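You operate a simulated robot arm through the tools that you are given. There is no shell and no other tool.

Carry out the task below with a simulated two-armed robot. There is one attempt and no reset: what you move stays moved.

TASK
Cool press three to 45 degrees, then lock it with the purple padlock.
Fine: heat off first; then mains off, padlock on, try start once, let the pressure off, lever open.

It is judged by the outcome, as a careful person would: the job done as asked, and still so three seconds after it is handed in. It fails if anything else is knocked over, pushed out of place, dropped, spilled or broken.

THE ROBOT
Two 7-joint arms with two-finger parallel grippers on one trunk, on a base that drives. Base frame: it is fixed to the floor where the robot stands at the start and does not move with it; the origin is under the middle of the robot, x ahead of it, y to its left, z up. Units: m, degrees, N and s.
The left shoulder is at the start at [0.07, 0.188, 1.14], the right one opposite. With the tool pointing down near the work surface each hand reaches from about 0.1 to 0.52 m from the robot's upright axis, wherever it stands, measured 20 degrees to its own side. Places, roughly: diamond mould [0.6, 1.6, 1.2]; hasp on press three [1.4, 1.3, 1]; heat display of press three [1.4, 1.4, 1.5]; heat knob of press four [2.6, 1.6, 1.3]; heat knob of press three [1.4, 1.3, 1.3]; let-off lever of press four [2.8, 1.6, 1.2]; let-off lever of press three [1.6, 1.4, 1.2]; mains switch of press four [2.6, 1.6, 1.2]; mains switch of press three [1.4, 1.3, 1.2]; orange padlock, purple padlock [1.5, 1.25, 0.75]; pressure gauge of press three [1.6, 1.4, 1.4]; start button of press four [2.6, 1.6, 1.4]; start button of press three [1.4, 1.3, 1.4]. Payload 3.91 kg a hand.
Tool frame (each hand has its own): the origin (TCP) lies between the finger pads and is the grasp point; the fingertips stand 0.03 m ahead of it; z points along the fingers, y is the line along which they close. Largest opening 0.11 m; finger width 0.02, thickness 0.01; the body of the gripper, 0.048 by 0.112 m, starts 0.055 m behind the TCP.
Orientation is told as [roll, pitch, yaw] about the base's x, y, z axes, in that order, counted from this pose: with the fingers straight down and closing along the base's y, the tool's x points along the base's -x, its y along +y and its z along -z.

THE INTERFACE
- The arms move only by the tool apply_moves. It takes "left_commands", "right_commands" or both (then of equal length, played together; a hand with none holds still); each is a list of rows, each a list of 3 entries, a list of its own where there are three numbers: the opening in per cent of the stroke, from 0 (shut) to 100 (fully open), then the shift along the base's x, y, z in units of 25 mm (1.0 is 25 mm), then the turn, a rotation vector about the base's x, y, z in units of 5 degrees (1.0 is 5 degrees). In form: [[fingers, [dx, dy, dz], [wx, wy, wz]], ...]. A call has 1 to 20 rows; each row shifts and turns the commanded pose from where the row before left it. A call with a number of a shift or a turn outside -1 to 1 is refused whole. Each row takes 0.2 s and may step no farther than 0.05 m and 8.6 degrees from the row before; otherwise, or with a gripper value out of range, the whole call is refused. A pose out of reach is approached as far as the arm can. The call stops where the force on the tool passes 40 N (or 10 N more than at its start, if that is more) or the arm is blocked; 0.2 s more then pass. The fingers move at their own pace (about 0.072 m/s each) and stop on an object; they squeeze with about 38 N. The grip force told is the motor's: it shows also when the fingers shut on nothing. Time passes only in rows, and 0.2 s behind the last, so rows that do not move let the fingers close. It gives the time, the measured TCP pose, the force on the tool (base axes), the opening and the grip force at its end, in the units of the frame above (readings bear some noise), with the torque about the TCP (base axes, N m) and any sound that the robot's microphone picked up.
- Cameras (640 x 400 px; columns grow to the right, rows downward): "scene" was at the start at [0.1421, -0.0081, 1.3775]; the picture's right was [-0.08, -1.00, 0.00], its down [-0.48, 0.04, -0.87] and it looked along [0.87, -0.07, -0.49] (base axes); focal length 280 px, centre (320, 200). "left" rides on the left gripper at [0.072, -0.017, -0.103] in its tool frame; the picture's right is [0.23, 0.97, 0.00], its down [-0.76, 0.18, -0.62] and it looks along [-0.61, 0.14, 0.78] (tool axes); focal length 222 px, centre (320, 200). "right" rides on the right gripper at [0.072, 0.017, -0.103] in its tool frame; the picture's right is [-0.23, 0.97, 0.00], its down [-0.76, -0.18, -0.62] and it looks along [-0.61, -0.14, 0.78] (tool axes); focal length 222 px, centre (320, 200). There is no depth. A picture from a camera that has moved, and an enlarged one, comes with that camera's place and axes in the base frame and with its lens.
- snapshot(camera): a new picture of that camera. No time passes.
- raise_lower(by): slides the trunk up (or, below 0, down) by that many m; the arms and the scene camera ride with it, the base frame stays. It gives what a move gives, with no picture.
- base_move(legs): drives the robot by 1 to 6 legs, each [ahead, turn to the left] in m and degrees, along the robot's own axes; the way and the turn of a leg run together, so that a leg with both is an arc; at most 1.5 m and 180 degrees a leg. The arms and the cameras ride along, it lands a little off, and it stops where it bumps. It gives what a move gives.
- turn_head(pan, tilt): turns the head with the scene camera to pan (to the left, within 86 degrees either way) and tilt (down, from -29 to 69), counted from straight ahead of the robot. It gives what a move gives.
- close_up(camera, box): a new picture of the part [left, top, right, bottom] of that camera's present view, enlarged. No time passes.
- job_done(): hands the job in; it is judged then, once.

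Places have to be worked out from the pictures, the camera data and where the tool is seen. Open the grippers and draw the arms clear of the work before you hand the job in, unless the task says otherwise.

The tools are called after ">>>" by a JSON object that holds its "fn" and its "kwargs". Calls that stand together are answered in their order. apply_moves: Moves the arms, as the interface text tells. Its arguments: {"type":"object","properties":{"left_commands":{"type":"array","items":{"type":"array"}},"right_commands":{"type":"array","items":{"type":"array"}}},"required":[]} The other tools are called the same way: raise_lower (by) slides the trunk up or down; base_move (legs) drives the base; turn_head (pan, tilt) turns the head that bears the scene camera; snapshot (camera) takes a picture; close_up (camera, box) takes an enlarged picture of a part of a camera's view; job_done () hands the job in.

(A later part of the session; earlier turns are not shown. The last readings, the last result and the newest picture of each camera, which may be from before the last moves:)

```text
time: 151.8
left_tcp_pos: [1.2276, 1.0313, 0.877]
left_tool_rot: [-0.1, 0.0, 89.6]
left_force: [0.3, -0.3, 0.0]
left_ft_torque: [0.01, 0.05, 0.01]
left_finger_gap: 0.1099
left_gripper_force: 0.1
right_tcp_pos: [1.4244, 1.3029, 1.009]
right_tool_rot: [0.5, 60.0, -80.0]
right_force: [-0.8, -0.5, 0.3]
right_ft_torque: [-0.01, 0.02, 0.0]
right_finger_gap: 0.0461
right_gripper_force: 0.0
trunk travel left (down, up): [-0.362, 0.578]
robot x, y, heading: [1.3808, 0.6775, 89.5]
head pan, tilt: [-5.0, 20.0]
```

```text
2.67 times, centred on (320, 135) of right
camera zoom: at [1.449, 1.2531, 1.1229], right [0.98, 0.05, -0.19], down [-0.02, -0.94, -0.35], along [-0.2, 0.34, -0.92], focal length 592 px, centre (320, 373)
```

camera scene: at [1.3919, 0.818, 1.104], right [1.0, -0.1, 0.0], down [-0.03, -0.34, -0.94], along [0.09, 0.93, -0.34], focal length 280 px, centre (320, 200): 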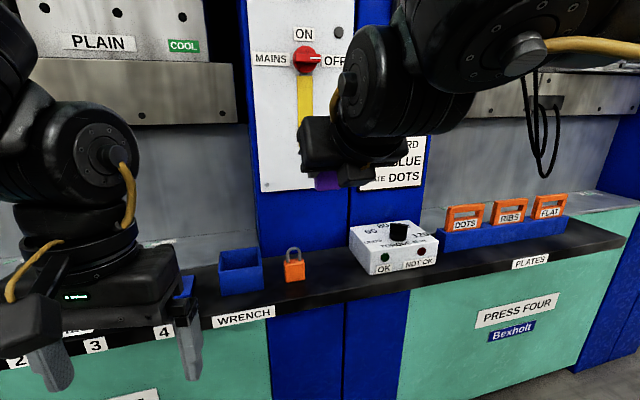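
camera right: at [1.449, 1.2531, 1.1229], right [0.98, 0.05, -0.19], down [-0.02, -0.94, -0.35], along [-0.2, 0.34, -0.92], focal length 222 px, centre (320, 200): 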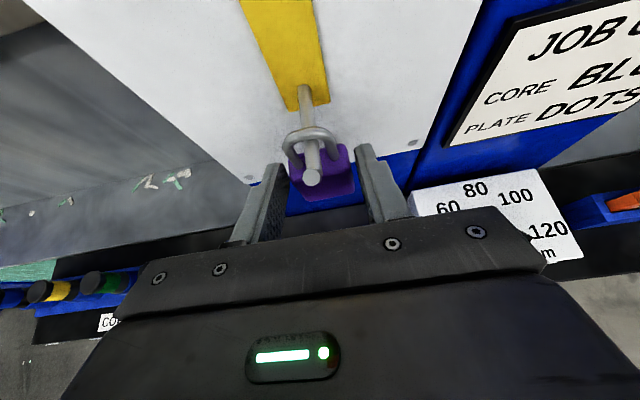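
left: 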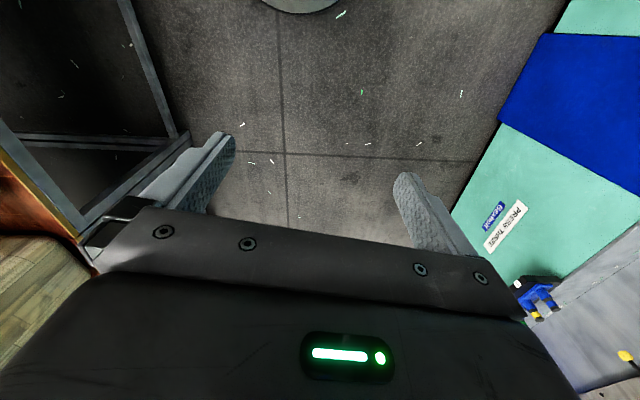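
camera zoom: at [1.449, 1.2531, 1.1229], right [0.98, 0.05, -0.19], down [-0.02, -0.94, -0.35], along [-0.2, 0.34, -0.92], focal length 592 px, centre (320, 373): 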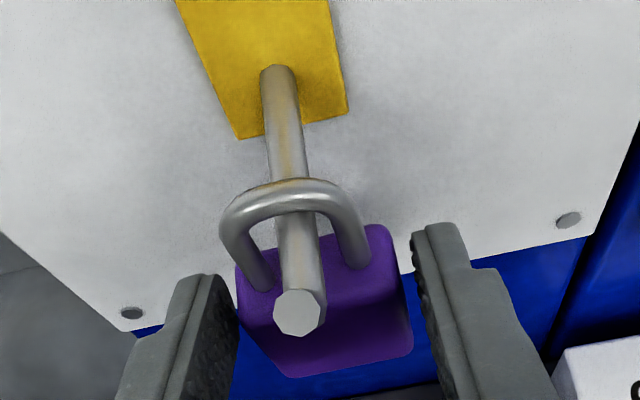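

The padlock hangs freely on the hook. I open wider, shift slightly to centre, and back out along the tool axis.

>>> {"fn": "apply_moves", "kwargs": {"right_commands": [[65, [-0.1, 0, 0], [0, 0, 0]], [65, [0, 0, 0], [0, 0, 0]], [65, [0.12, -0.7, 0.4], [0, 0, 0]], [65, [0.12, -0.7, 0.4], [0, 0, 0]], [65, [0.12, -0.7, 0.4], [0, 0, 0]], [65, [0.12, -0.7, 0.4], [0, 0, 0]], [65, [0.1, -0.9, 0.2], [0, 0, 0]], [65, [0.1, -0.9, 0.2], [0, 0, 0]]]}}

>>> {"fn": "snapshot", "kwargs": {"camera": "right"}}

>>> {"fn": "close_up", "kwargs": {"camera": "right", "box": [220, 0, 400, 120]}}

>>> {"fn": "snapshot", "kwargs": {"camera": "scene"}}

```text
time: 153.6
left_tcp_pos: [1.2273, 1.0304, 0.8763]
left_tool_rot: [0.0, 0.0, 89.5]
left_force: [0.6, -0.2, -0.1]
left_ft_torque: [0.01, -0.03, -0.03]
left_finger_gap: 0.11
left_gripper_force: 0.1
right_tcp_pos: [1.4383, 1.1873, 1.0618]
right_tool_rot: [0.5, 60.0, -79.9]
right_force: [-0.1, -0.5, -0.5]
right_ft_torque: [-0.02, -0.03, 0.01]
right_finger_gap: 0.0714
right_gripper_force: 0.1
trunk travel left (down, up): [-0.362, 0.578]
robot x, y, heading: [1.3814, 0.6755, 89.5]
head pan, tilt: [-5.0, 20.0]
```

```text
taken
camera right: at [1.4635, 1.1373, 1.1752], right [0.98, 0.05, -0.19], down [-0.02, -0.94, -0.35], along [-0.2, 0.35, -0.92], focal length 222 px, centre (320, 200)
```

right: 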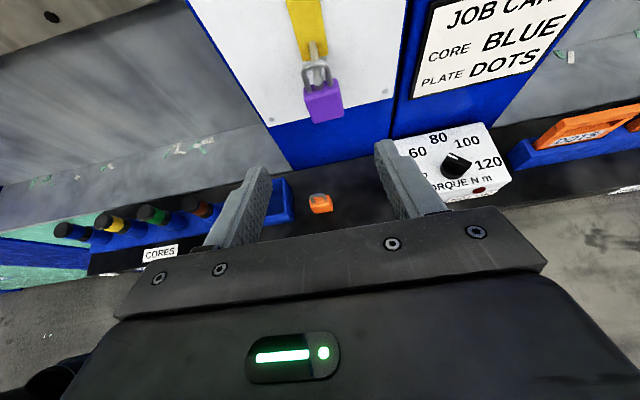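

```text
3.33 times, centred on (310, 60) of right
camera zoom: at [1.4635, 1.1373, 1.1752], right [0.98, 0.05, -0.19], down [-0.02, -0.94, -0.35], along [-0.2, 0.35, -0.92], focal length 740 px, centre (353, 667)
```

zoom: 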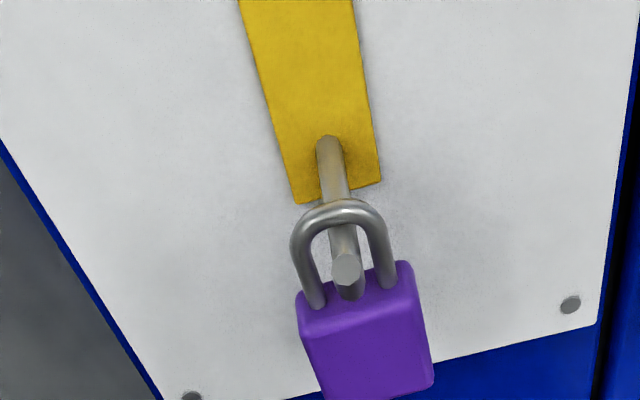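

```text
taken
camera scene: at [1.3921, 0.8172, 1.1042], right [1.0, -0.1, 0.0], down [-0.03, -0.34, -0.94], along [0.09, 0.94, -0.34], focal length 280 px, centre (320, 200)
```

scene: 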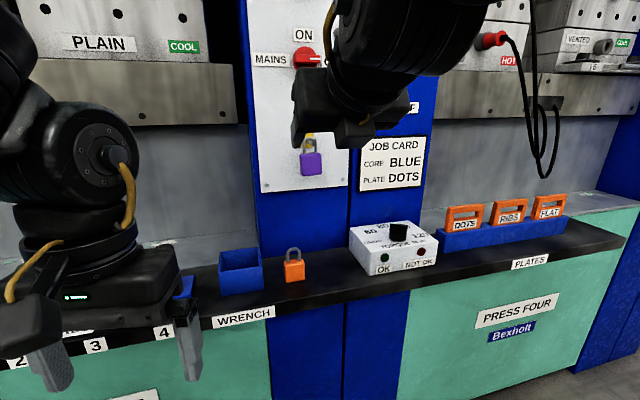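

The padlock hangs closed on the hasp hook and mains is OFF. Next, start: I raise the trunk 0.32 m and level the hand (6×5°), fingers shut, well in front of the panel.

>>> {"fn": "raise_lower", "kwargs": {"by": 0.32}}

>>> {"fn": "apply_moves", "kwargs": {"right_commands": [[40, [0, 0, 0], [0.985, 0.173, 0]], [20, [0, 0, 0], [0.985, 0.173, 0]], [0, [0, 0, 0], [0.985, 0.173, 0]], [0, [0, 0, 0], [0.985, 0.173, 0]], [0, [0, 0, 0], [0.985, 0.173, 0]], [0, [0, 0, 0], [0.985, 0.173, 0]]]}}

>>> {"fn": "snapshot", "kwargs": {"camera": "right"}}

>>> {"fn": "snapshot", "kwargs": {"camera": "scene"}}

```text
time: 156.8
left_tcp_pos: [1.2277, 1.0317, 1.1956]
left_tool_rot: [0.1, 0.0, 89.5]
left_force: [0.1, 0.2, -0.7]
left_ft_torque: [0.01, 0.02, -0.01]
left_finger_gap: 0.11
left_gripper_force: 0.1
right_tcp_pos: [1.4379, 1.1875, 1.3814]
right_tool_rot: [0.5, 60.1, -79.9]
right_force: [0.2, -1.0, 0.4]
right_ft_torque: [-0.05, 0.0, 0.0]
right_finger_gap: 0.0716
right_gripper_force: 0.1
trunk travel left (down, up): [-0.682, 0.258]
robot x, y, heading: [1.3804, 0.6717, 89.4]
head pan, tilt: [-5.0, 20.0]
```

```text
time: 158.2
left_tcp_pos: [1.226, 1.0316, 1.1968]
left_tool_rot: [0.0, 0.1, 89.5]
left_force: [-0.3, 0.4, 0.2]
left_ft_torque: [0.0, -0.02, 0.01]
left_finger_gap: 0.11
left_gripper_force: 0.1
right_tcp_pos: [1.4392, 1.1886, 1.3828]
right_tool_rot: [116.1, 89.9, 35.7]
right_force: [0.5, 0.1, 0.4]
right_ft_torque: [0.0, 0.01, -0.01]
right_finger_gap: 0.0002
right_gripper_force: 37.2
trunk travel left (down, up): [-0.682, 0.258]
robot x, y, heading: [1.3825, 0.6753, 89.3]
head pan, tilt: [-5.0, 20.0]
```

```text
taken
camera right: at [1.4718, 1.0887, 1.4536], right [0.96, 0.16, -0.23], down [-0.07, -0.64, -0.76], along [-0.27, 0.75, -0.61], focal length 222 px, centre (320, 200)
```

right: 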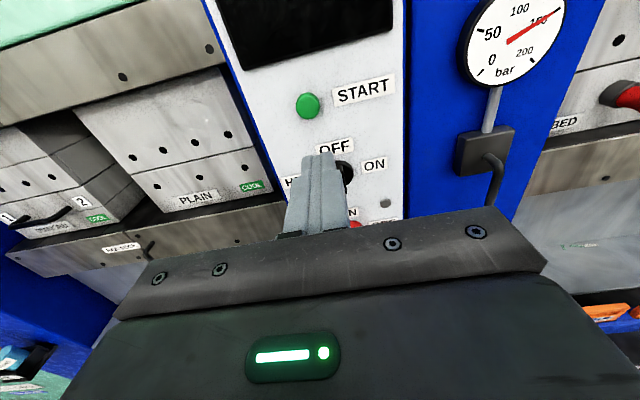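

```text
taken
camera scene: at [1.3913, 0.8178, 1.4241], right [1.0, -0.1, 0.0], down [-0.03, -0.34, -0.94], along [0.09, 0.94, -0.34], focal length 280 px, centre (320, 200)
```

scene: 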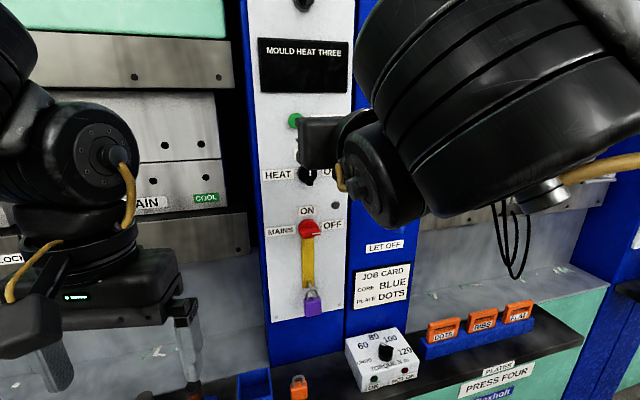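

Start button works out at [1.399, 1.343, 1.3855]. I move the closed fingertips in line with it, 0.06 m short.

>>> {"fn": "apply_moves", "kwargs": {"right_commands": [[0, [-0.33, 0.88, 0.036], [0, 0, 0]], [0, [-0.33, 0.88, 0.036], [0, 0, 0]], [0, [-0.33, 0.88, 0.036], [0, 0, 0]]]}}

>>> {"fn": "snapshot", "kwargs": {"camera": "right"}}

```text
time: 159.0
left_tcp_pos: [1.227, 1.0329, 1.1961]
left_tool_rot: [0.0, 0.1, 89.6]
left_force: [0.2, 0.3, -0.1]
left_ft_torque: [0.0, 0.01, -0.01]
left_finger_gap: 0.1099
left_gripper_force: 0.1
right_tcp_pos: [1.4153, 1.2563, 1.3823]
right_tool_rot: [44.4, 89.9, -36.2]
right_force: [0.7, -0.4, 0.5]
right_ft_torque: [0.0, 0.01, 0.04]
right_finger_gap: 0.0001
right_gripper_force: 37.8
trunk travel left (down, up): [-0.682, 0.258]
robot x, y, heading: [1.3781, 0.6745, 89.6]
head pan, tilt: [-5.0, 20.0]
```

```text
taken
camera right: at [1.4482, 1.1575, 1.4532], right [0.96, 0.16, -0.23], down [-0.07, -0.65, -0.76], along [-0.27, 0.75, -0.61], focal length 222 px, centre (320, 200)
```

right: 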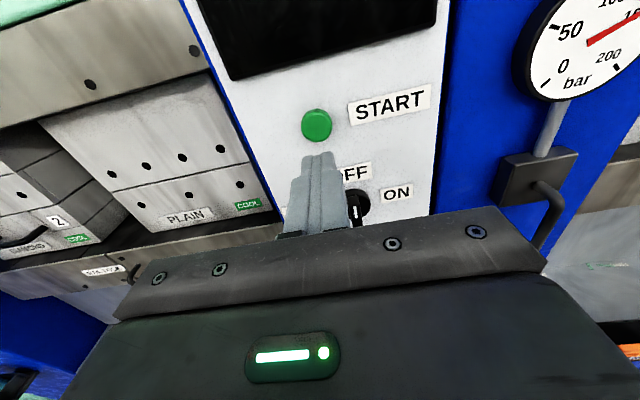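

The fingertip is aligned with the button. I advance near it and then press in small steps in a single push until it bottoms.

>>> {"fn": "apply_moves", "kwargs": {"right_commands": [[0, [-0.14, 0.66, 0.02], [0, 0, 0]], [0, [-0.14, 0.66, 0.02], [0, 0, 0]], [0, [-0.14, 0.5, 0], [0, 0, 0]]]}}

>>> {"fn": "close_up", "kwargs": {"camera": "right", "box": [240, 60, 400, 220]}}

```text
time: 159.8
left_tcp_pos: [1.2273, 1.0313, 1.1966]
left_tool_rot: [-0.1, 0.0, 89.4]
left_force: [-0.1, 0.4, -0.1]
left_ft_torque: [-0.01, 0.0, 0.0]
left_finger_gap: 0.11
left_gripper_force: 0.2
right_tcp_pos: [1.4035, 1.3007, 1.3848]
right_tool_rot: [72.3, 90.0, -8.2]
right_force: [1.0, -0.2, 0.8]
right_ft_torque: [-0.02, -0.04, 0.01]
right_finger_gap: 0.0004
right_gripper_force: 37.3
trunk travel left (down, up): [-0.682, 0.258]
robot x, y, heading: [1.384, 0.6779, 89.2]
head pan, tilt: [-5.0, 20.0]
```

```text
2.50 times, centred on (320, 140) of right
camera zoom: at [1.4367, 1.2008, 1.4564], right [0.96, 0.16, -0.23], down [-0.07, -0.64, -0.76], along [-0.27, 0.75, -0.61], focal length 555 px, centre (320, 350)
```

zoom: 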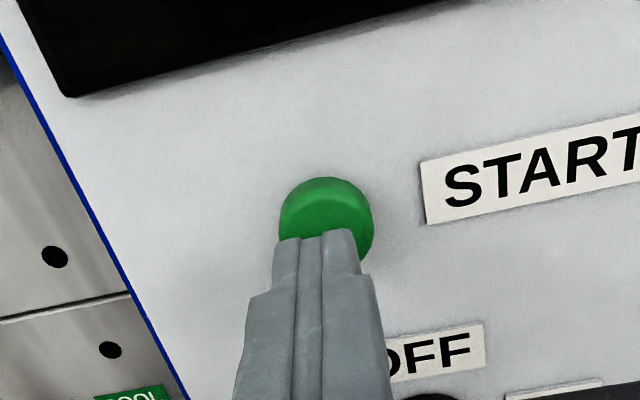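

The tip is squarely before the button. Now one steady push.

>>> {"fn": "apply_moves", "kwargs": {"right_commands": [[0, [-0.021, 0.12, 0], [0, 0, 0]], [0, [-0.021, 0.12, 0], [0, 0, 0]], [0, [-0.021, 0.12, 0], [0, 0, 0]], [0, [-0.021, 0.12, 0], [0, 0, 0]], [0, [-0.021, 0.12, 0], [0, 0, 0]], [0, [-0.021, 0.12, 0], [0, 0, 0]], [0, [-0.021, 0.12, 0], [0, 0, 0]], [0, [-0.021, 0.12, 0], [0, 0, 0]]]}}

>>> {"fn": "close_up", "kwargs": {"camera": "right", "box": [240, 60, 400, 220]}}

```text
time: 161.6
left_tcp_pos: [1.2287, 1.0264, 1.1975]
left_tool_rot: [0.2, -0.3, 89.5]
left_force: [0.1, 0.1, -0.4]
left_ft_torque: [-0.04, 0.0, -0.02]
left_finger_gap: 0.1099
left_gripper_force: 0.1
right_tcp_pos: [1.4006, 1.3168, 1.3855]
right_tool_rot: [115.9, 89.8, 35.7]
right_force: [8.1, -30.5, -15.3]
right_ft_torque: [-0.47, -0.08, -0.07]
right_finger_gap: 0.0
right_gripper_force: 37.7
trunk travel left (down, up): [-0.682, 0.258]
robot x, y, heading: [1.3816, 0.6742, 89.3]
head pan, tilt: [-5.0, 20.0]
heard: click
```

```text
2.50 times, centred on (320, 140) of right
camera zoom: at [1.4345, 1.2173, 1.4575], right [0.96, 0.17, -0.22], down [-0.07, -0.64, -0.76], along [-0.27, 0.75, -0.61], focal length 555 px, centre (320, 350)
```

zoom: 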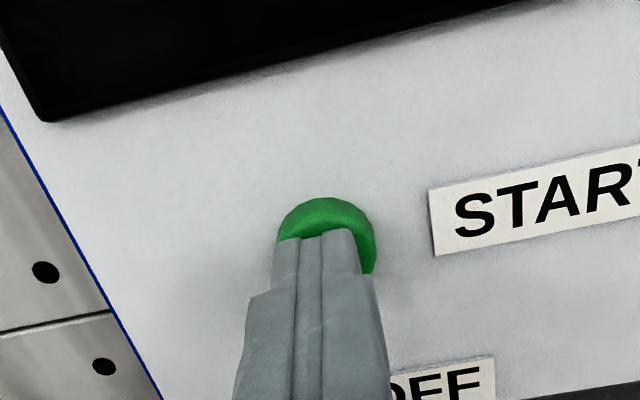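

A click was heard – start tried once, and nothing has started. I draw straight back and look at the let-off lever.

>>> {"fn": "apply_moves", "kwargs": {"right_commands": [[0, [0.1, -0.6, 0], [0, 0, 0]], [0, [0.17, -1, 0], [0, 0, 0]], [0, [0.17, -1, 0], [0, 0, 0]], [0, [0.17, -1, 0], [0, 0, 0]], [0, [0.17, -1, 0], [0, 0, 0]], [0, [0.17, -1, 0], [0, 0, 0]]]}}

>>> {"fn": "snapshot", "kwargs": {"camera": "right"}}

>>> {"fn": "snapshot", "kwargs": {"camera": "scene"}}

>>> {"fn": "close_up", "kwargs": {"camera": "right", "box": [360, 0, 560, 200]}}

```text
time: 163.0
left_tcp_pos: [1.2261, 1.0289, 1.1971]
left_tool_rot: [0.0, -0.1, 89.6]
left_force: [0.3, 0.1, 0.7]
left_ft_torque: [0.02, 0.02, 0.02]
left_finger_gap: 0.1102
left_gripper_force: 0.0
right_tcp_pos: [1.4237, 1.1823, 1.386]
right_tool_rot: [113.9, 89.9, 33.5]
right_force: [0.5, -0.8, 0.4]
right_ft_torque: [0.01, 0.04, -0.01]
right_finger_gap: 0.0002
right_gripper_force: 37.4
trunk travel left (down, up): [-0.682, 0.258]
robot x, y, heading: [1.3811, 0.6751, 89.5]
head pan, tilt: [-5.0, 20.0]
```

```text
taken
camera right: at [1.4575, 1.0814, 1.4562], right [0.96, 0.16, -0.23], down [-0.07, -0.64, -0.76], along [-0.27, 0.75, -0.61], focal length 222 px, centre (320, 200)
```

right: 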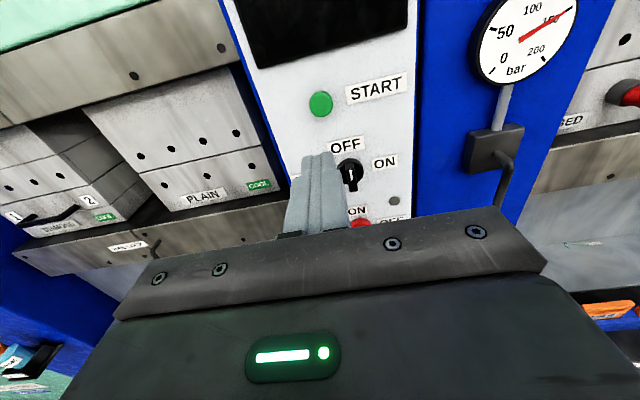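

```text
taken
camera scene: at [1.3915, 0.8159, 1.4243], right [1.0, -0.1, 0.0], down [-0.03, -0.34, -0.94], along [0.09, 0.94, -0.34], focal length 280 px, centre (320, 200)
```

scene: 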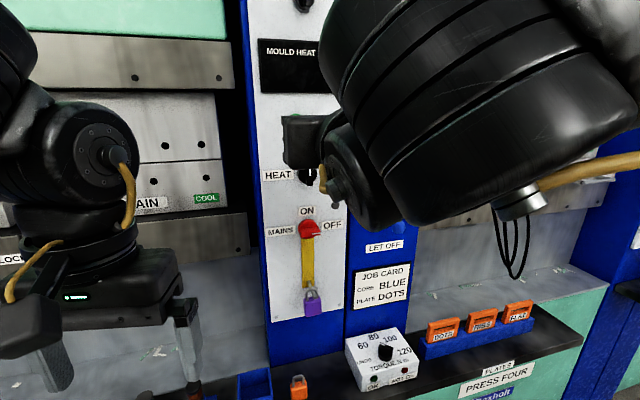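

```text
2.00 times, centred on (460, 100) of right
camera zoom: at [1.4575, 1.0814, 1.4562], right [0.96, 0.16, -0.23], down [-0.07, -0.64, -0.76], along [-0.27, 0.75, -0.61], focal length 444 px, centre (40, 400)
```

zoom: 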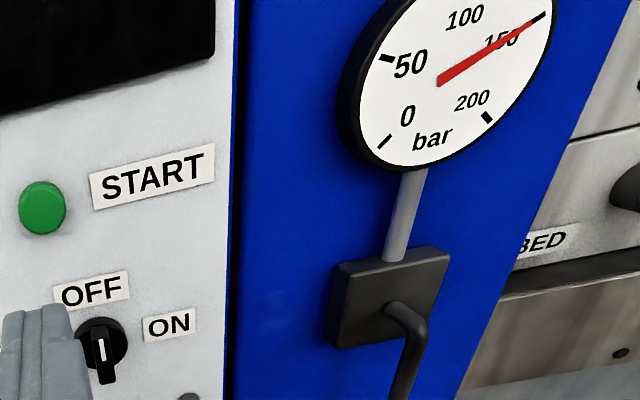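

The gauge still reads ~150 bar; the lever's shaft leaves the valve block at about [1.60, –, 1.28] and hangs to a blue ball near [1.607, 1.335, 1.17]. I lower the trunk 0.2 m and move the hand right to look at it closely.

>>> {"fn": "raise_lower", "kwargs": {"by": -0.17}}

>>> {"fn": "apply_moves", "kwargs": {"right_commands": [[0, [1, 0, 0], [0, 0, 0]], [0, [1, 0, 0], [0, 0, 0]], [0, [1, 0, 0], [0, 0, 0]], [0, [1, 0, 0], [0, 0, 0]], [0, [1, 0, 0], [0, 0, 0]]]}}

>>> {"fn": "snapshot", "kwargs": {"camera": "right"}}

>>> {"fn": "snapshot", "kwargs": {"camera": "scene"}}

```text
time: 164.9
left_tcp_pos: [1.2281, 1.0309, 1.0267]
left_tool_rot: [0.0, 0.0, 89.5]
left_force: [0.8, 0.1, 0.1]
left_ft_torque: [0.01, 0.01, -0.03]
left_finger_gap: 0.1098
left_gripper_force: 0.0
right_tcp_pos: [1.4254, 1.1828, 1.2139]
right_tool_rot: [74.0, 89.9, -6.3]
right_force: [-0.1, -0.4, 0.0]
right_ft_torque: [0.0, -0.02, -0.02]
right_finger_gap: 0.0
right_gripper_force: 38.1
trunk travel left (down, up): [-0.512, 0.428]
robot x, y, heading: [1.3814, 0.6752, 89.6]
head pan, tilt: [-5.0, 20.0]
```

```text
time: 166.1
left_tcp_pos: [1.2277, 1.0319, 1.0261]
left_tool_rot: [0.0, 0.0, 89.5]
left_force: [1.2, -0.9, -0.3]
left_ft_torque: [-0.01, 0.02, 0.03]
left_finger_gap: 0.1099
left_gripper_force: 0.1
right_tcp_pos: [1.5514, 1.1835, 1.2138]
right_tool_rot: [58.9, 90.0, -21.4]
right_force: [0.0, -0.1, -0.2]
right_ft_torque: [-0.03, 0.03, 0.03]
right_finger_gap: 0.0
right_gripper_force: 37.1
trunk travel left (down, up): [-0.512, 0.428]
robot x, y, heading: [1.3762, 0.6781, 89.3]
head pan, tilt: [-5.0, 20.0]
```

```text
taken
camera right: at [1.5832, 1.084, 1.2848], right [0.96, 0.16, -0.23], down [-0.07, -0.64, -0.76], along [-0.27, 0.75, -0.61], focal length 222 px, centre (320, 200)
```

right: 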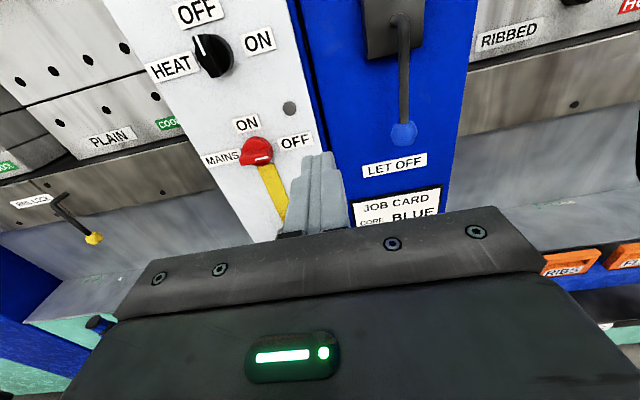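

```text
taken
camera scene: at [1.3934, 0.8181, 1.2541], right [1.0, -0.1, 0.0], down [-0.03, -0.34, -0.94], along [0.09, 0.94, -0.34], focal length 280 px, centre (320, 200)
```

scene: 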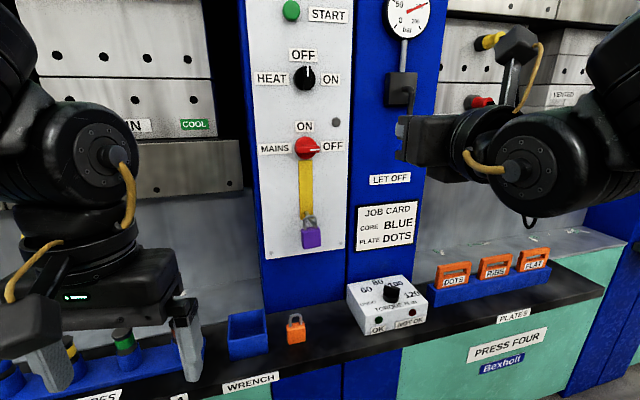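

The ball is at about [1.612, 1.342, 1.165], radius ~15 mm. I lower the trunk 0.045 m and move the closed fingertips to just left of the ball, without touching.

>>> {"fn": "raise_lower", "kwargs": {"by": -0.045}}

>>> {"fn": "apply_moves", "kwargs": {"right_commands": [[0, [0.8, 0.33, 0], [0, 0, 0]], [0, [0.8, 0.33, 0], [0, 0, 0]], [0, [-0.16, 0.924, 0], [0, 0, 0]], [0, [-0.16, 0.924, 0], [0, 0, 0]], [0, [-0.16, 0.924, 0], [0, 0, 0]]]}}

>>> {"fn": "snapshot", "kwargs": {"camera": "right"}}

```text
time: 167.0
left_tcp_pos: [1.2277, 1.0306, 0.9814]
left_tool_rot: [0.1, 0.0, 89.5]
left_force: [0.1, 0.6, 0.1]
left_ft_torque: [-0.02, 0.02, -0.01]
left_finger_gap: 0.1099
left_gripper_force: 0.1
right_tcp_pos: [1.5495, 1.1829, 1.1684]
right_tool_rot: [76.8, 89.9, -3.5]
right_force: [-0.3, 0.3, -0.3]
right_ft_torque: [-0.04, 0.04, -0.02]
right_finger_gap: 0.0
right_gripper_force: 37.5
trunk travel left (down, up): [-0.467, 0.473]
robot x, y, heading: [1.3819, 0.6753, 89.3]
head pan, tilt: [-5.0, 20.0]
```

```text
time: 168.2
left_tcp_pos: [1.2273, 1.0327, 0.9817]
left_tool_rot: [0.0, 0.2, 89.5]
left_force: [0.2, 0.4, -0.3]
left_ft_torque: [0.01, 0.0, 0.0]
left_finger_gap: 0.11
left_gripper_force: 0.0
right_tcp_pos: [1.5769, 1.2708, 1.1663]
right_tool_rot: [59.7, 89.9, -20.8]
right_force: [0.3, 0.5, 0.0]
right_ft_torque: [0.02, -0.01, -0.04]
right_finger_gap: 0.0001
right_gripper_force: 38.0
trunk travel left (down, up): [-0.467, 0.473]
robot x, y, heading: [1.3792, 0.6761, 89.3]
head pan, tilt: [-5.0, 20.0]
```

```text
taken
camera right: at [1.6106, 1.1713, 1.2385], right [0.96, 0.16, -0.23], down [-0.07, -0.64, -0.76], along [-0.27, 0.75, -0.61], focal length 222 px, centre (320, 200)
```

right: 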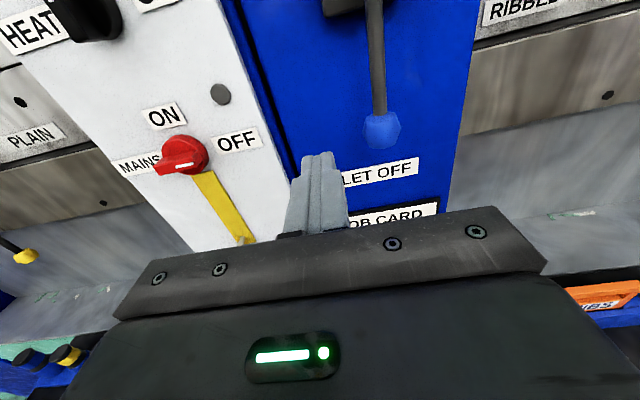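

The ball stays to the right of the fingertips' path. I advance the last 0.045 m beside it.

>>> {"fn": "apply_moves", "kwargs": {"right_commands": [[0, [-0.1, 0.9, 0.1], [0, 0, 0]], [0, [-0.1, 0.9, 0.1], [0, 0, 0]]]}}

>>> {"fn": "snapshot", "kwargs": {"camera": "right"}}

>>> {"fn": "close_up", "kwargs": {"camera": "scene", "box": [340, 0, 460, 220]}}

```text
time: 168.8
left_tcp_pos: [1.2288, 1.0321, 0.9813]
left_tool_rot: [-0.1, 0.0, 89.4]
left_force: [0.0, 0.0, -0.4]
left_ft_torque: [0.04, 0.01, 0.02]
left_finger_gap: 0.11
left_gripper_force: 0.1
right_tcp_pos: [1.5698, 1.3162, 1.1728]
right_tool_rot: [67.7, 89.8, -12.6]
right_force: [0.1, -0.6, -0.2]
right_ft_torque: [-0.01, -0.02, 0.0]
right_finger_gap: 0.0
right_gripper_force: 38.3
trunk travel left (down, up): [-0.467, 0.473]
robot x, y, heading: [1.3858, 0.6765, 89.0]
head pan, tilt: [-5.0, 20.0]
```

```text
taken
camera right: at [1.6041, 1.2164, 1.2446], right [0.96, 0.16, -0.23], down [-0.07, -0.64, -0.76], along [-0.27, 0.75, -0.61], focal length 222 px, centre (320, 200)
```

right: 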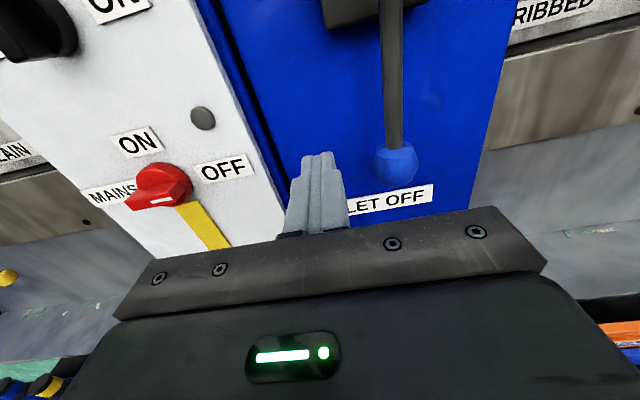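

```text
1.82 times, centred on (400, 110) of scene
camera zoom: at [1.3921, 0.8185, 1.209], right [1.0, -0.1, 0.0], down [-0.03, -0.34, -0.94], along [0.09, 0.94, -0.34], focal length 510 px, centre (174, 364)
```

zoom: 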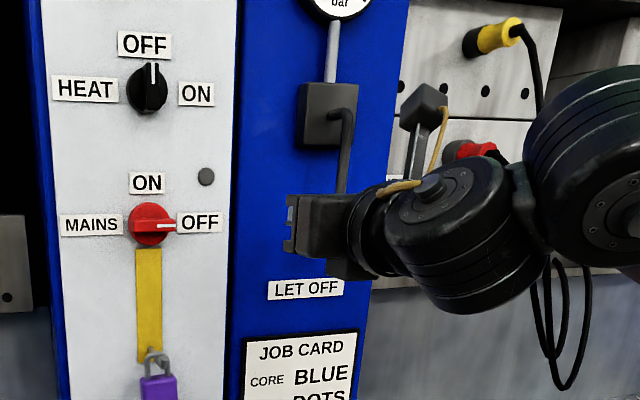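

The fingertips are beside the ball's left. I push gently to the right along the panel, watching the force, to learn if the lever swings that way.

>>> {"fn": "apply_moves", "kwargs": {"right_commands": [[0, [0.2, 0.035, 0], [0, 0, 0]], [0, [0.2, 0.035, 0], [0, 0, 0]], [0, [0.2, 0.035, 0], [0, 0, 0]], [0, [0.2, 0.035, 0], [0, 0, 0]], [0, [0.2, 0.035, 0], [0, 0, 0]], [0, [0.2, 0.035, 0], [0, 0, 0]], [0, [0.2, 0.035, 0], [0, 0, 0]]]}}

>>> {"fn": "snapshot", "kwargs": {"camera": "right"}}

>>> {"fn": "turn_head", "kwargs": {"pan": -5, "tilt": 0}}

>>> {"fn": "snapshot", "kwargs": {"camera": "scene"}}

```text
time: 170.4
left_tcp_pos: [1.2279, 1.0311, 0.9816]
left_tool_rot: [0.1, -0.1, 89.5]
left_force: [0.4, 0.3, -0.1]
left_ft_torque: [0.0, -0.01, 0.0]
left_finger_gap: 0.1097
left_gripper_force: 0.1
right_tcp_pos: [1.6065, 1.3212, 1.1739]
right_tool_rot: [85.6, 89.9, 5.1]
right_force: [-2.3, 0.7, -0.3]
right_ft_torque: [-0.04, -0.01, 0.06]
right_finger_gap: 0.0
right_gripper_force: 37.5
trunk travel left (down, up): [-0.467, 0.473]
robot x, y, heading: [1.3772, 0.6789, 89.3]
head pan, tilt: [-5.0, 20.0]
```

```text
taken
camera right: at [1.639, 1.2216, 1.2463], right [0.96, 0.16, -0.23], down [-0.07, -0.64, -0.76], along [-0.27, 0.75, -0.61], focal length 222 px, centre (320, 200)
```

right: 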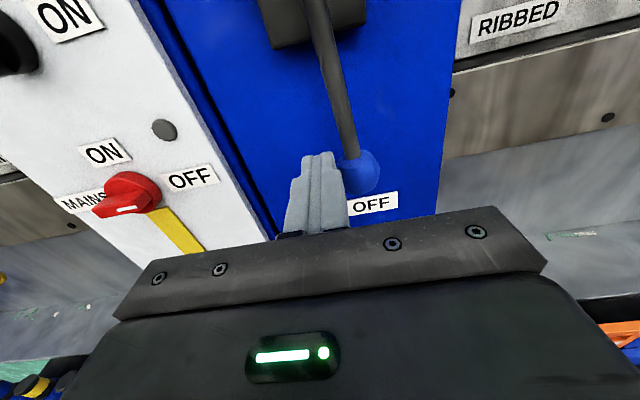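

```text
time: 171.2
left_tcp_pos: [1.2274, 1.0313, 0.9807]
left_tool_rot: [0.1, 0.0, 89.5]
left_force: [-0.3, -0.1, -0.8]
left_ft_torque: [-0.01, -0.01, 0.04]
left_finger_gap: 0.1099
left_gripper_force: 0.2
right_tcp_pos: [1.6054, 1.3216, 1.1749]
right_tool_rot: [82.0, 90.0, 1.5]
right_force: [-1.7, 1.1, 2.2]
right_ft_torque: [0.07, 0.04, 0.06]
right_finger_gap: 0.0001
right_gripper_force: 38.1
trunk travel left (down, up): [-0.467, 0.473]
robot x, y, heading: [1.3807, 0.6752, 89.2]
head pan, tilt: [-5.0, 0.0]
```

```text
taken
camera scene: at [1.3915, 0.8149, 1.2413], right [1.0, -0.1, 0.0], down [0.0, 0.0, -1.0], along [0.1, 1.0, 0.0], focal length 280 px, centre (320, 200)
```

scene: 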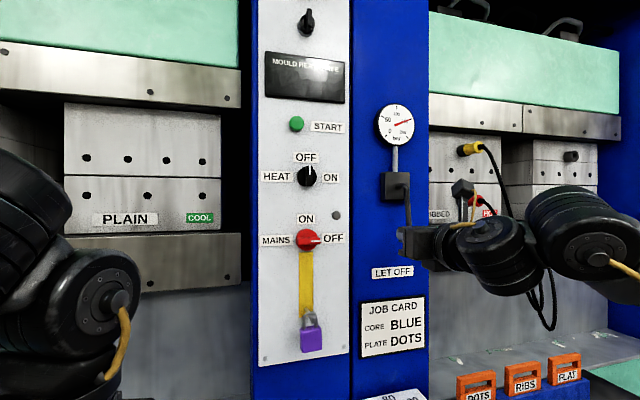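

The lever swings right freely (about 2 N). I follow its arc: right and then increasingly up, to about 45°.

>>> {"fn": "apply_moves", "kwargs": {"right_commands": [[0, [0.433, 0.076, 0.04], [0, 0, 0]], [0, [0.433, 0.076, 0.04], [0, 0, 0]], [0, [0.433, 0.076, 0.04], [0, 0, 0]], [0, [0.339, 0.06, 0.153], [0, 0, 0]], [0, [0.339, 0.06, 0.153], [0, 0, 0]], [0, [0.339, 0.06, 0.153], [0, 0, 0]]]}}

>>> {"fn": "snapshot", "kwargs": {"camera": "right"}}

>>> {"fn": "close_up", "kwargs": {"camera": "scene", "box": [340, 80, 500, 300]}}

```text
time: 172.6
left_tcp_pos: [1.2275, 1.0322, 0.9817]
left_tool_rot: [0.0, 0.0, 89.4]
left_force: [0.2, -0.1, -0.2]
left_ft_torque: [-0.01, 0.05, -0.01]
left_finger_gap: 0.11
left_gripper_force: 0.1
right_tcp_pos: [1.665, 1.3295, 1.1877]
right_tool_rot: [90.5, 89.9, 10.2]
right_force: [-3.1, 0.2, 0.9]
right_ft_torque: [0.05, 0.03, 0.14]
right_finger_gap: 0.0
right_gripper_force: 37.7
trunk travel left (down, up): [-0.467, 0.473]
robot x, y, heading: [1.382, 0.6749, 89.3]
head pan, tilt: [-5.0, 0.0]
```

```text
taken
camera right: at [1.6971, 1.2298, 1.2593], right [0.96, 0.16, -0.23], down [-0.07, -0.64, -0.76], along [-0.27, 0.75, -0.61], focal length 222 px, centre (320, 200)
```

right: 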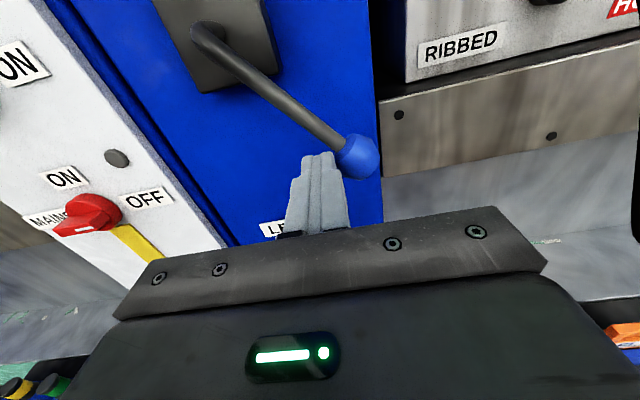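

```text
1.82 times, centred on (420, 190) of scene
camera zoom: at [1.3912, 0.8147, 1.2414], right [1.0, -0.1, 0.0], down [0.0, 0.0, -1.0], along [0.1, 1.0, 0.0], focal length 510 px, centre (138, 218)
```

zoom: 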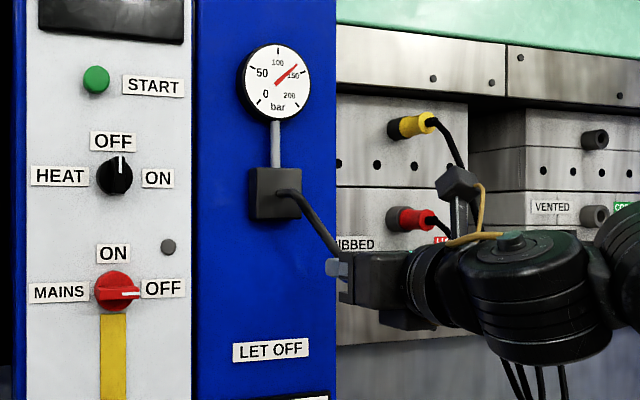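

The gauge needle begins to fall. I carry on along the arc to about 75°.

>>> {"fn": "apply_moves", "kwargs": {"right_commands": [[0, [0.43, 0.075, 0.35], [0, 0, 0]], [0, [0.4, 0.07, 0.4], [0, 0, 0]], [0, [0.34, 0.06, 0.44], [0, 0, 0]], [0, [0.3, 0.05, 0.46], [0, 0, 0]]]}}

>>> {"fn": "snapshot", "kwargs": {"camera": "right"}}

>>> {"fn": "close_up", "kwargs": {"camera": "scene", "box": [340, 80, 500, 300]}}

```text
time: 173.8
left_tcp_pos: [1.2281, 1.0295, 0.9834]
left_tool_rot: [0.1, -0.1, 89.5]
left_force: [1.0, -1.0, 0.7]
left_ft_torque: [0.0, 0.01, 0.01]
left_finger_gap: 0.1101
left_gripper_force: 0.0
right_tcp_pos: [1.6967, 1.3352, 1.2259]
right_tool_rot: [43.2, 89.0, -36.7]
right_force: [-4.9, -15.5, -8.9]
right_ft_torque: [-0.15, 0.03, 0.1]
right_finger_gap: 0.0001
right_gripper_force: 37.8
trunk travel left (down, up): [-0.467, 0.473]
robot x, y, heading: [1.3789, 0.6761, 89.3]
head pan, tilt: [-5.0, 0.0]
stopped in row 4 (right hand): the force on the tool passed its limit at 44 N (the readings are from after the stop); the commanded pose is now the measured one
```

```text
taken
camera right: at [1.7304, 1.2374, 1.2989], right [0.96, 0.17, -0.22], down [-0.06, -0.65, -0.76], along [-0.27, 0.74, -0.62], focal length 222 px, centre (320, 200)
```

right: 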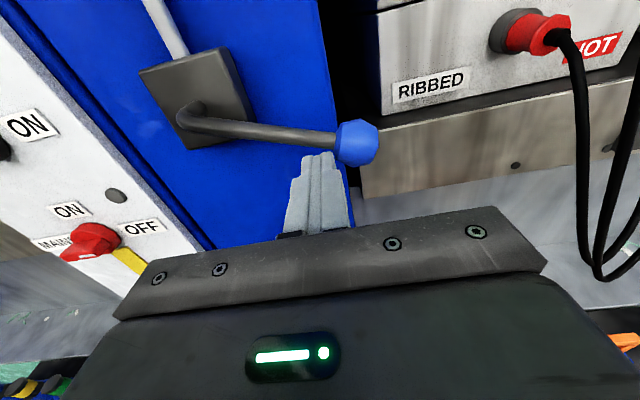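

```text
1.82 times, centred on (420, 190) of scene
camera zoom: at [1.3917, 0.8121, 1.2417], right [1.0, -0.1, 0.0], down [0.0, 0.0, -1.0], along [0.1, 1.0, 0.0], focal length 510 px, centre (138, 218)
```

zoom: 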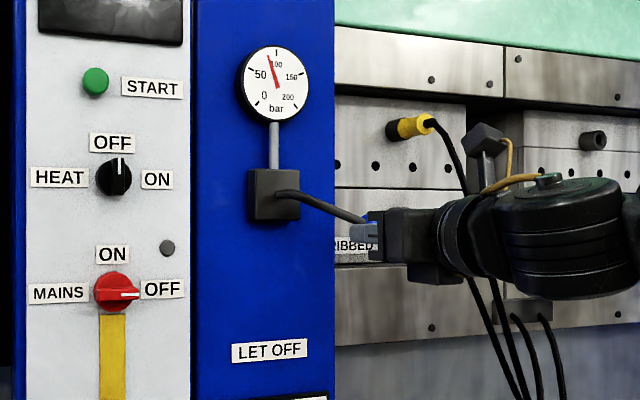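

The force limit stopped the push with the lever at about 70°; the gauge has dropped to ~75 bar. I hold briefly and look again.

>>> {"fn": "apply_moves", "kwargs": {"right_commands": [[0, [0, 0, 0], [0, 0, 0]], [0, [0, 0, 0], [0, 0, 0]], [0, [0, 0, 0], [0, 0, 0]], [0, [0, 0, 0], [0, 0, 0]], [0, [0, 0, 0], [0, 0, 0]]]}}

>>> {"fn": "close_up", "kwargs": {"camera": "right", "box": [120, 20, 440, 240]}}

>>> {"fn": "close_up", "kwargs": {"camera": "scene", "box": [370, 90, 530, 260]}}

```text
time: 175.0
left_tcp_pos: [1.2271, 1.0289, 0.9817]
left_tool_rot: [0.0, -0.1, 89.5]
left_force: [-0.6, -0.5, 0.5]
left_ft_torque: [0.01, 0.0, 0.02]
left_finger_gap: 0.11
left_gripper_force: 0.0
right_tcp_pos: [1.6975, 1.3355, 1.2267]
right_tool_rot: [40.3, 89.1, -39.9]
right_force: [-7.8, -22.3, -19.9]
right_ft_torque: [-0.42, 0.01, 0.14]
right_finger_gap: 0.0
right_gripper_force: 37.6
trunk travel left (down, up): [-0.467, 0.473]
robot x, y, heading: [1.3783, 0.6793, 89.4]
head pan, tilt: [-5.0, 0.0]
```

```text
1.82 times, centred on (280, 130) of right
camera zoom: at [1.7307, 1.2376, 1.2989], right [0.96, 0.17, -0.22], down [-0.06, -0.65, -0.76], along [-0.27, 0.74, -0.62], focal length 404 px, centre (393, 327)
```

zoom: 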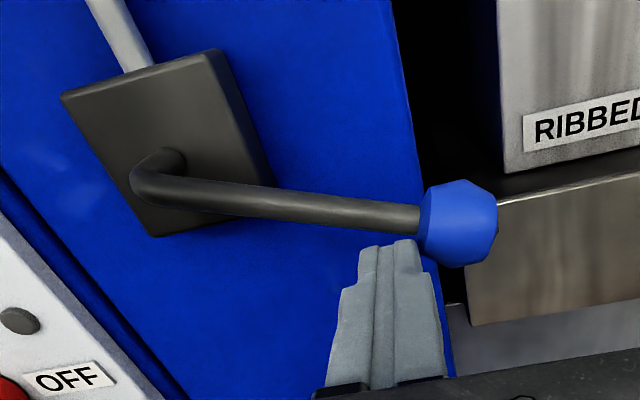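

```text
2.35 times, centred on (450, 175) of scene
camera zoom: at [1.3913, 0.812, 1.2415], right [1.0, -0.1, 0.0], down [0.0, 0.0, -1.0], along [0.1, 1.0, 0.0], focal length 660 px, centre (14, 259)
```

zoom: 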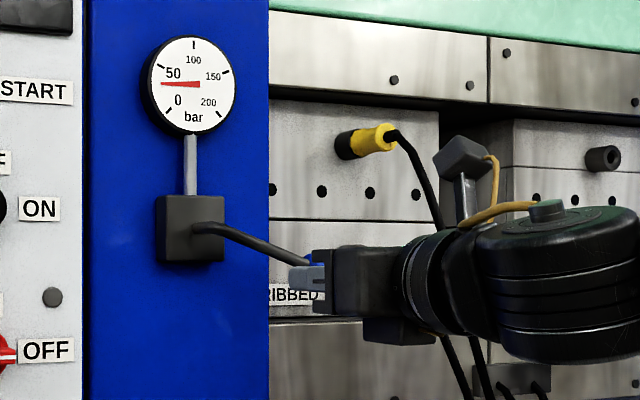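

Pressure is down to ~30 bar and still falling. I back off a few mm to see if the lever stays and whether the contact was its end stop.

>>> {"fn": "apply_moves", "kwargs": {"right_commands": [[0, [0, -0.2, -0.3], [0, 0, 0]], [0, [0, 0, -0.3], [0, 0, 0]], [0, [0, 0, 0], [0, 0, 0]]]}}

>>> {"fn": "close_up", "kwargs": {"camera": "right", "box": [120, 20, 440, 240]}}

>>> {"fn": "close_up", "kwargs": {"camera": "scene", "box": [370, 90, 530, 260]}}

```text
time: 175.8
left_tcp_pos: [1.2267, 1.0311, 0.9823]
left_tool_rot: [0.0, -0.1, 89.4]
left_force: [-0.1, -0.6, 0.3]
left_ft_torque: [0.02, -0.01, 0.01]
left_finger_gap: 0.1101
left_gripper_force: 0.0
right_tcp_pos: [1.6992, 1.3333, 1.2115]
right_tool_rot: [34.8, 89.2, -45.2]
right_force: [1.0, 0.8, -0.6]
right_ft_torque: [0.0, 0.0, -0.02]
right_finger_gap: 0.0001
right_gripper_force: 37.9
trunk travel left (down, up): [-0.467, 0.473]
robot x, y, heading: [1.3797, 0.6733, 89.6]
head pan, tilt: [-5.0, 0.0]
```

```text
1.82 times, centred on (280, 130) of right
camera zoom: at [1.7319, 1.235, 1.2844], right [0.96, 0.16, -0.22], down [-0.06, -0.65, -0.76], along [-0.27, 0.74, -0.62], focal length 404 px, centre (393, 327)
```

zoom: 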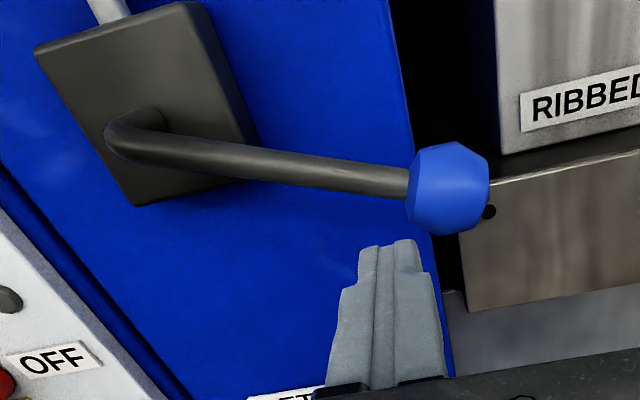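

```text
2.35 times, centred on (450, 175) of scene
camera zoom: at [1.3913, 0.8145, 1.2414], right [1.0, -0.1, 0.0], down [0.0, 0.0, -1.0], along [0.1, 1.0, 0.0], focal length 660 px, centre (14, 259)
```

zoom: 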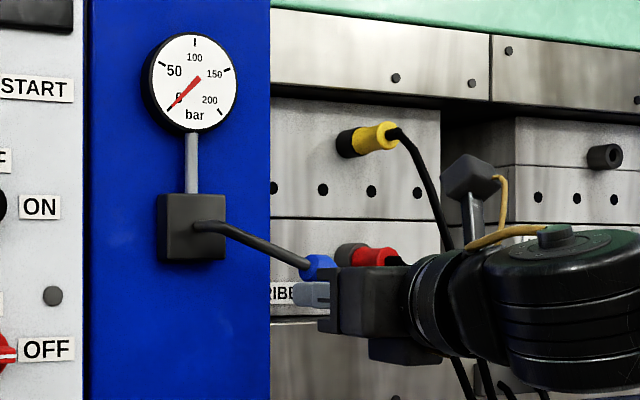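

The gauge is at 0 and the lever stays where it was pushed (about 72–74° from hanging). I push it up once more, gently, to make sure it is at its end stop.

>>> {"fn": "apply_moves", "kwargs": {"right_commands": [[0, [0, 0.3, 0.1], [0, 0, 0]], [0, [0, 0, 0.15], [0, 0, 0]], [0, [0, 0, 0.15], [0, 0, 0]], [0, [0, 0, 0.12], [0, 0, 0]], [0, [0, 0, 0.12], [0, 0, 0]], [0, [0, 0, 0.12], [0, 0, 0]], [0, [0, 0, 0.12], [0, 0, 0]], [0, [0, 0, 0.12], [0, 0, 0]]]}}

>>> {"fn": "close_up", "kwargs": {"camera": "right", "box": [120, 20, 440, 240]}}

>>> {"fn": "close_up", "kwargs": {"camera": "scene", "box": [370, 90, 530, 260]}}

```text
time: 177.3
left_tcp_pos: [1.2263, 1.0311, 0.9818]
left_tool_rot: [0.1, 0.1, 89.4]
left_force: [-0.1, 0.0, 0.4]
left_ft_torque: [0.05, 0.0, 0.0]
left_finger_gap: 0.1102
left_gripper_force: 0.1
right_tcp_pos: [1.6964, 1.3438, 1.2238]
right_tool_rot: [29.1, 88.3, -50.7]
right_force: [-2.9, -2.3, -7.9]
right_ft_torque: [-0.18, 0.02, 0.1]
right_finger_gap: 0.0001
right_gripper_force: 38.1
trunk travel left (down, up): [-0.467, 0.473]
robot x, y, heading: [1.3799, 0.6766, 89.6]
head pan, tilt: [-5.0, 0.0]
stopped in row 7 (right hand): the force on the tool passed its limit at 42 N (the readings are from after the stop); the commanded pose is now the measured one
```

```text
1.82 times, centred on (280, 130) of right
camera zoom: at [1.7288, 1.246, 1.299], right [0.96, 0.17, -0.21], down [-0.05, -0.66, -0.75], along [-0.26, 0.73, -0.63], focal length 404 px, centre (393, 327)
```

zoom: 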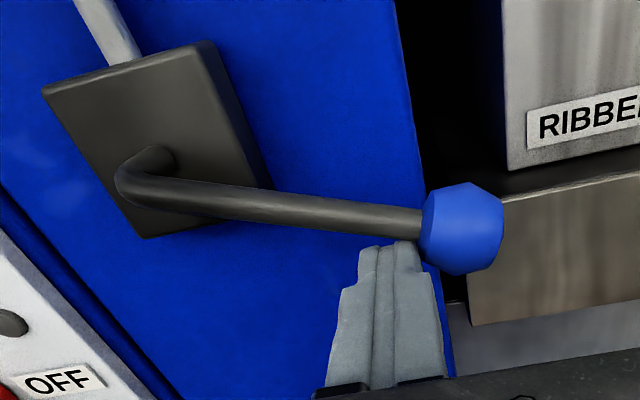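

```text
2.35 times, centred on (450, 175) of scene
camera zoom: at [1.3915, 0.815, 1.2418], right [1.0, -0.1, 0.0], down [0.0, 0.0, -1.0], along [0.1, 1.0, 0.0], focal length 660 px, centre (14, 259)
```

zoom: 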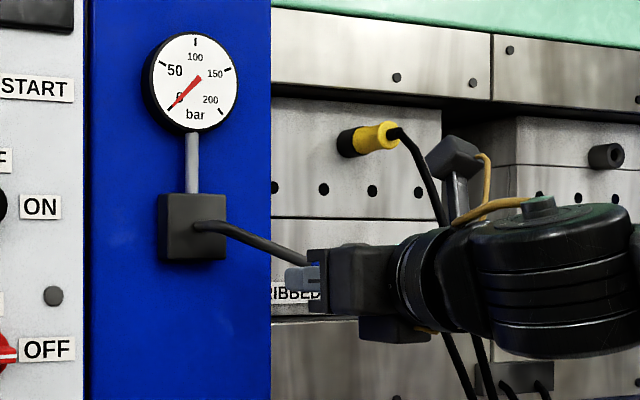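

The lever meets a firm stop at the same place, so it is fully open, and the gauge reads 0. I ease down off it and draw the hand back.

>>> {"fn": "apply_moves", "kwargs": {"right_commands": [[0, [0, 0, -0.4], [0, 0, 0]], [0, [0, 0, -0.4], [0, 0, 0]], [0, [0.1, -0.7, 0], [0, 0, 0]], [0, [0.1, -0.8, 0], [0, 0, 0]], [0, [0, -1, 0], [0, 0, 0]], [0, [0, -1, 0], [0, 0, 0]], [0, [0, -1, 0], [0, 0, 0]], [0, [0, -1, 0], [0, 0, 0]], [0, [0, -1, 0], [0, 0, 0]]]}}

>>> {"fn": "snapshot", "kwargs": {"camera": "right"}}

>>> {"fn": "snapshot", "kwargs": {"camera": "scene"}}

```text
time: 179.3
left_tcp_pos: [1.226, 1.0304, 0.9829]
left_tool_rot: [0.0, 0.0, 89.4]
left_force: [-0.1, -0.6, -0.3]
left_ft_torque: [0.03, -0.01, 0.03]
left_finger_gap: 0.11
left_gripper_force: 0.0
right_tcp_pos: [1.7023, 1.1789, 1.2068]
right_tool_rot: [30.3, 88.5, -49.7]
right_force: [-0.2, 0.1, 0.7]
right_ft_torque: [0.01, 0.03, -0.03]
right_finger_gap: 0.0
right_gripper_force: 38.0
trunk travel left (down, up): [-0.467, 0.473]
robot x, y, heading: [1.378, 0.677, 89.6]
head pan, tilt: [-5.0, 0.0]
```

```text
taken
camera right: at [1.7355, 1.0811, 1.2813], right [0.96, 0.17, -0.21], down [-0.05, -0.66, -0.75], along [-0.27, 0.73, -0.63], focal length 222 px, centre (320, 200)
```

right: 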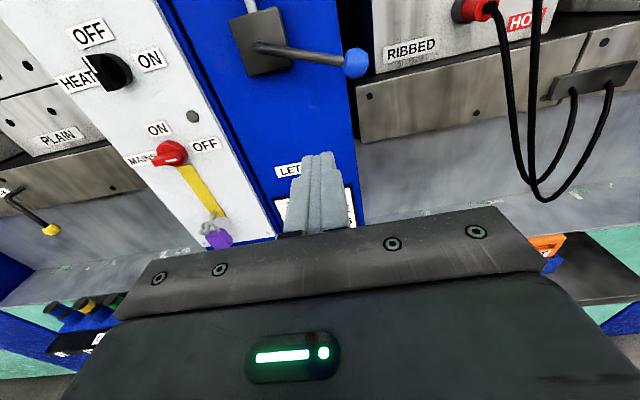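

```text
taken
camera scene: at [1.3918, 0.8132, 1.2415], right [1.0, -0.1, 0.0], down [0.0, 0.0, -1.0], along [0.1, 1.0, 0.0], focal length 280 px, centre (320, 200)
```

scene: 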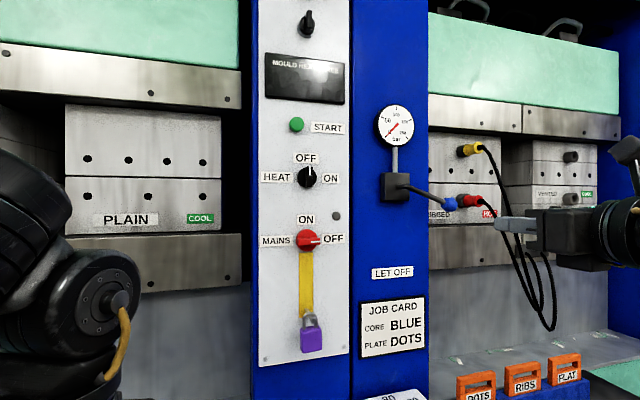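

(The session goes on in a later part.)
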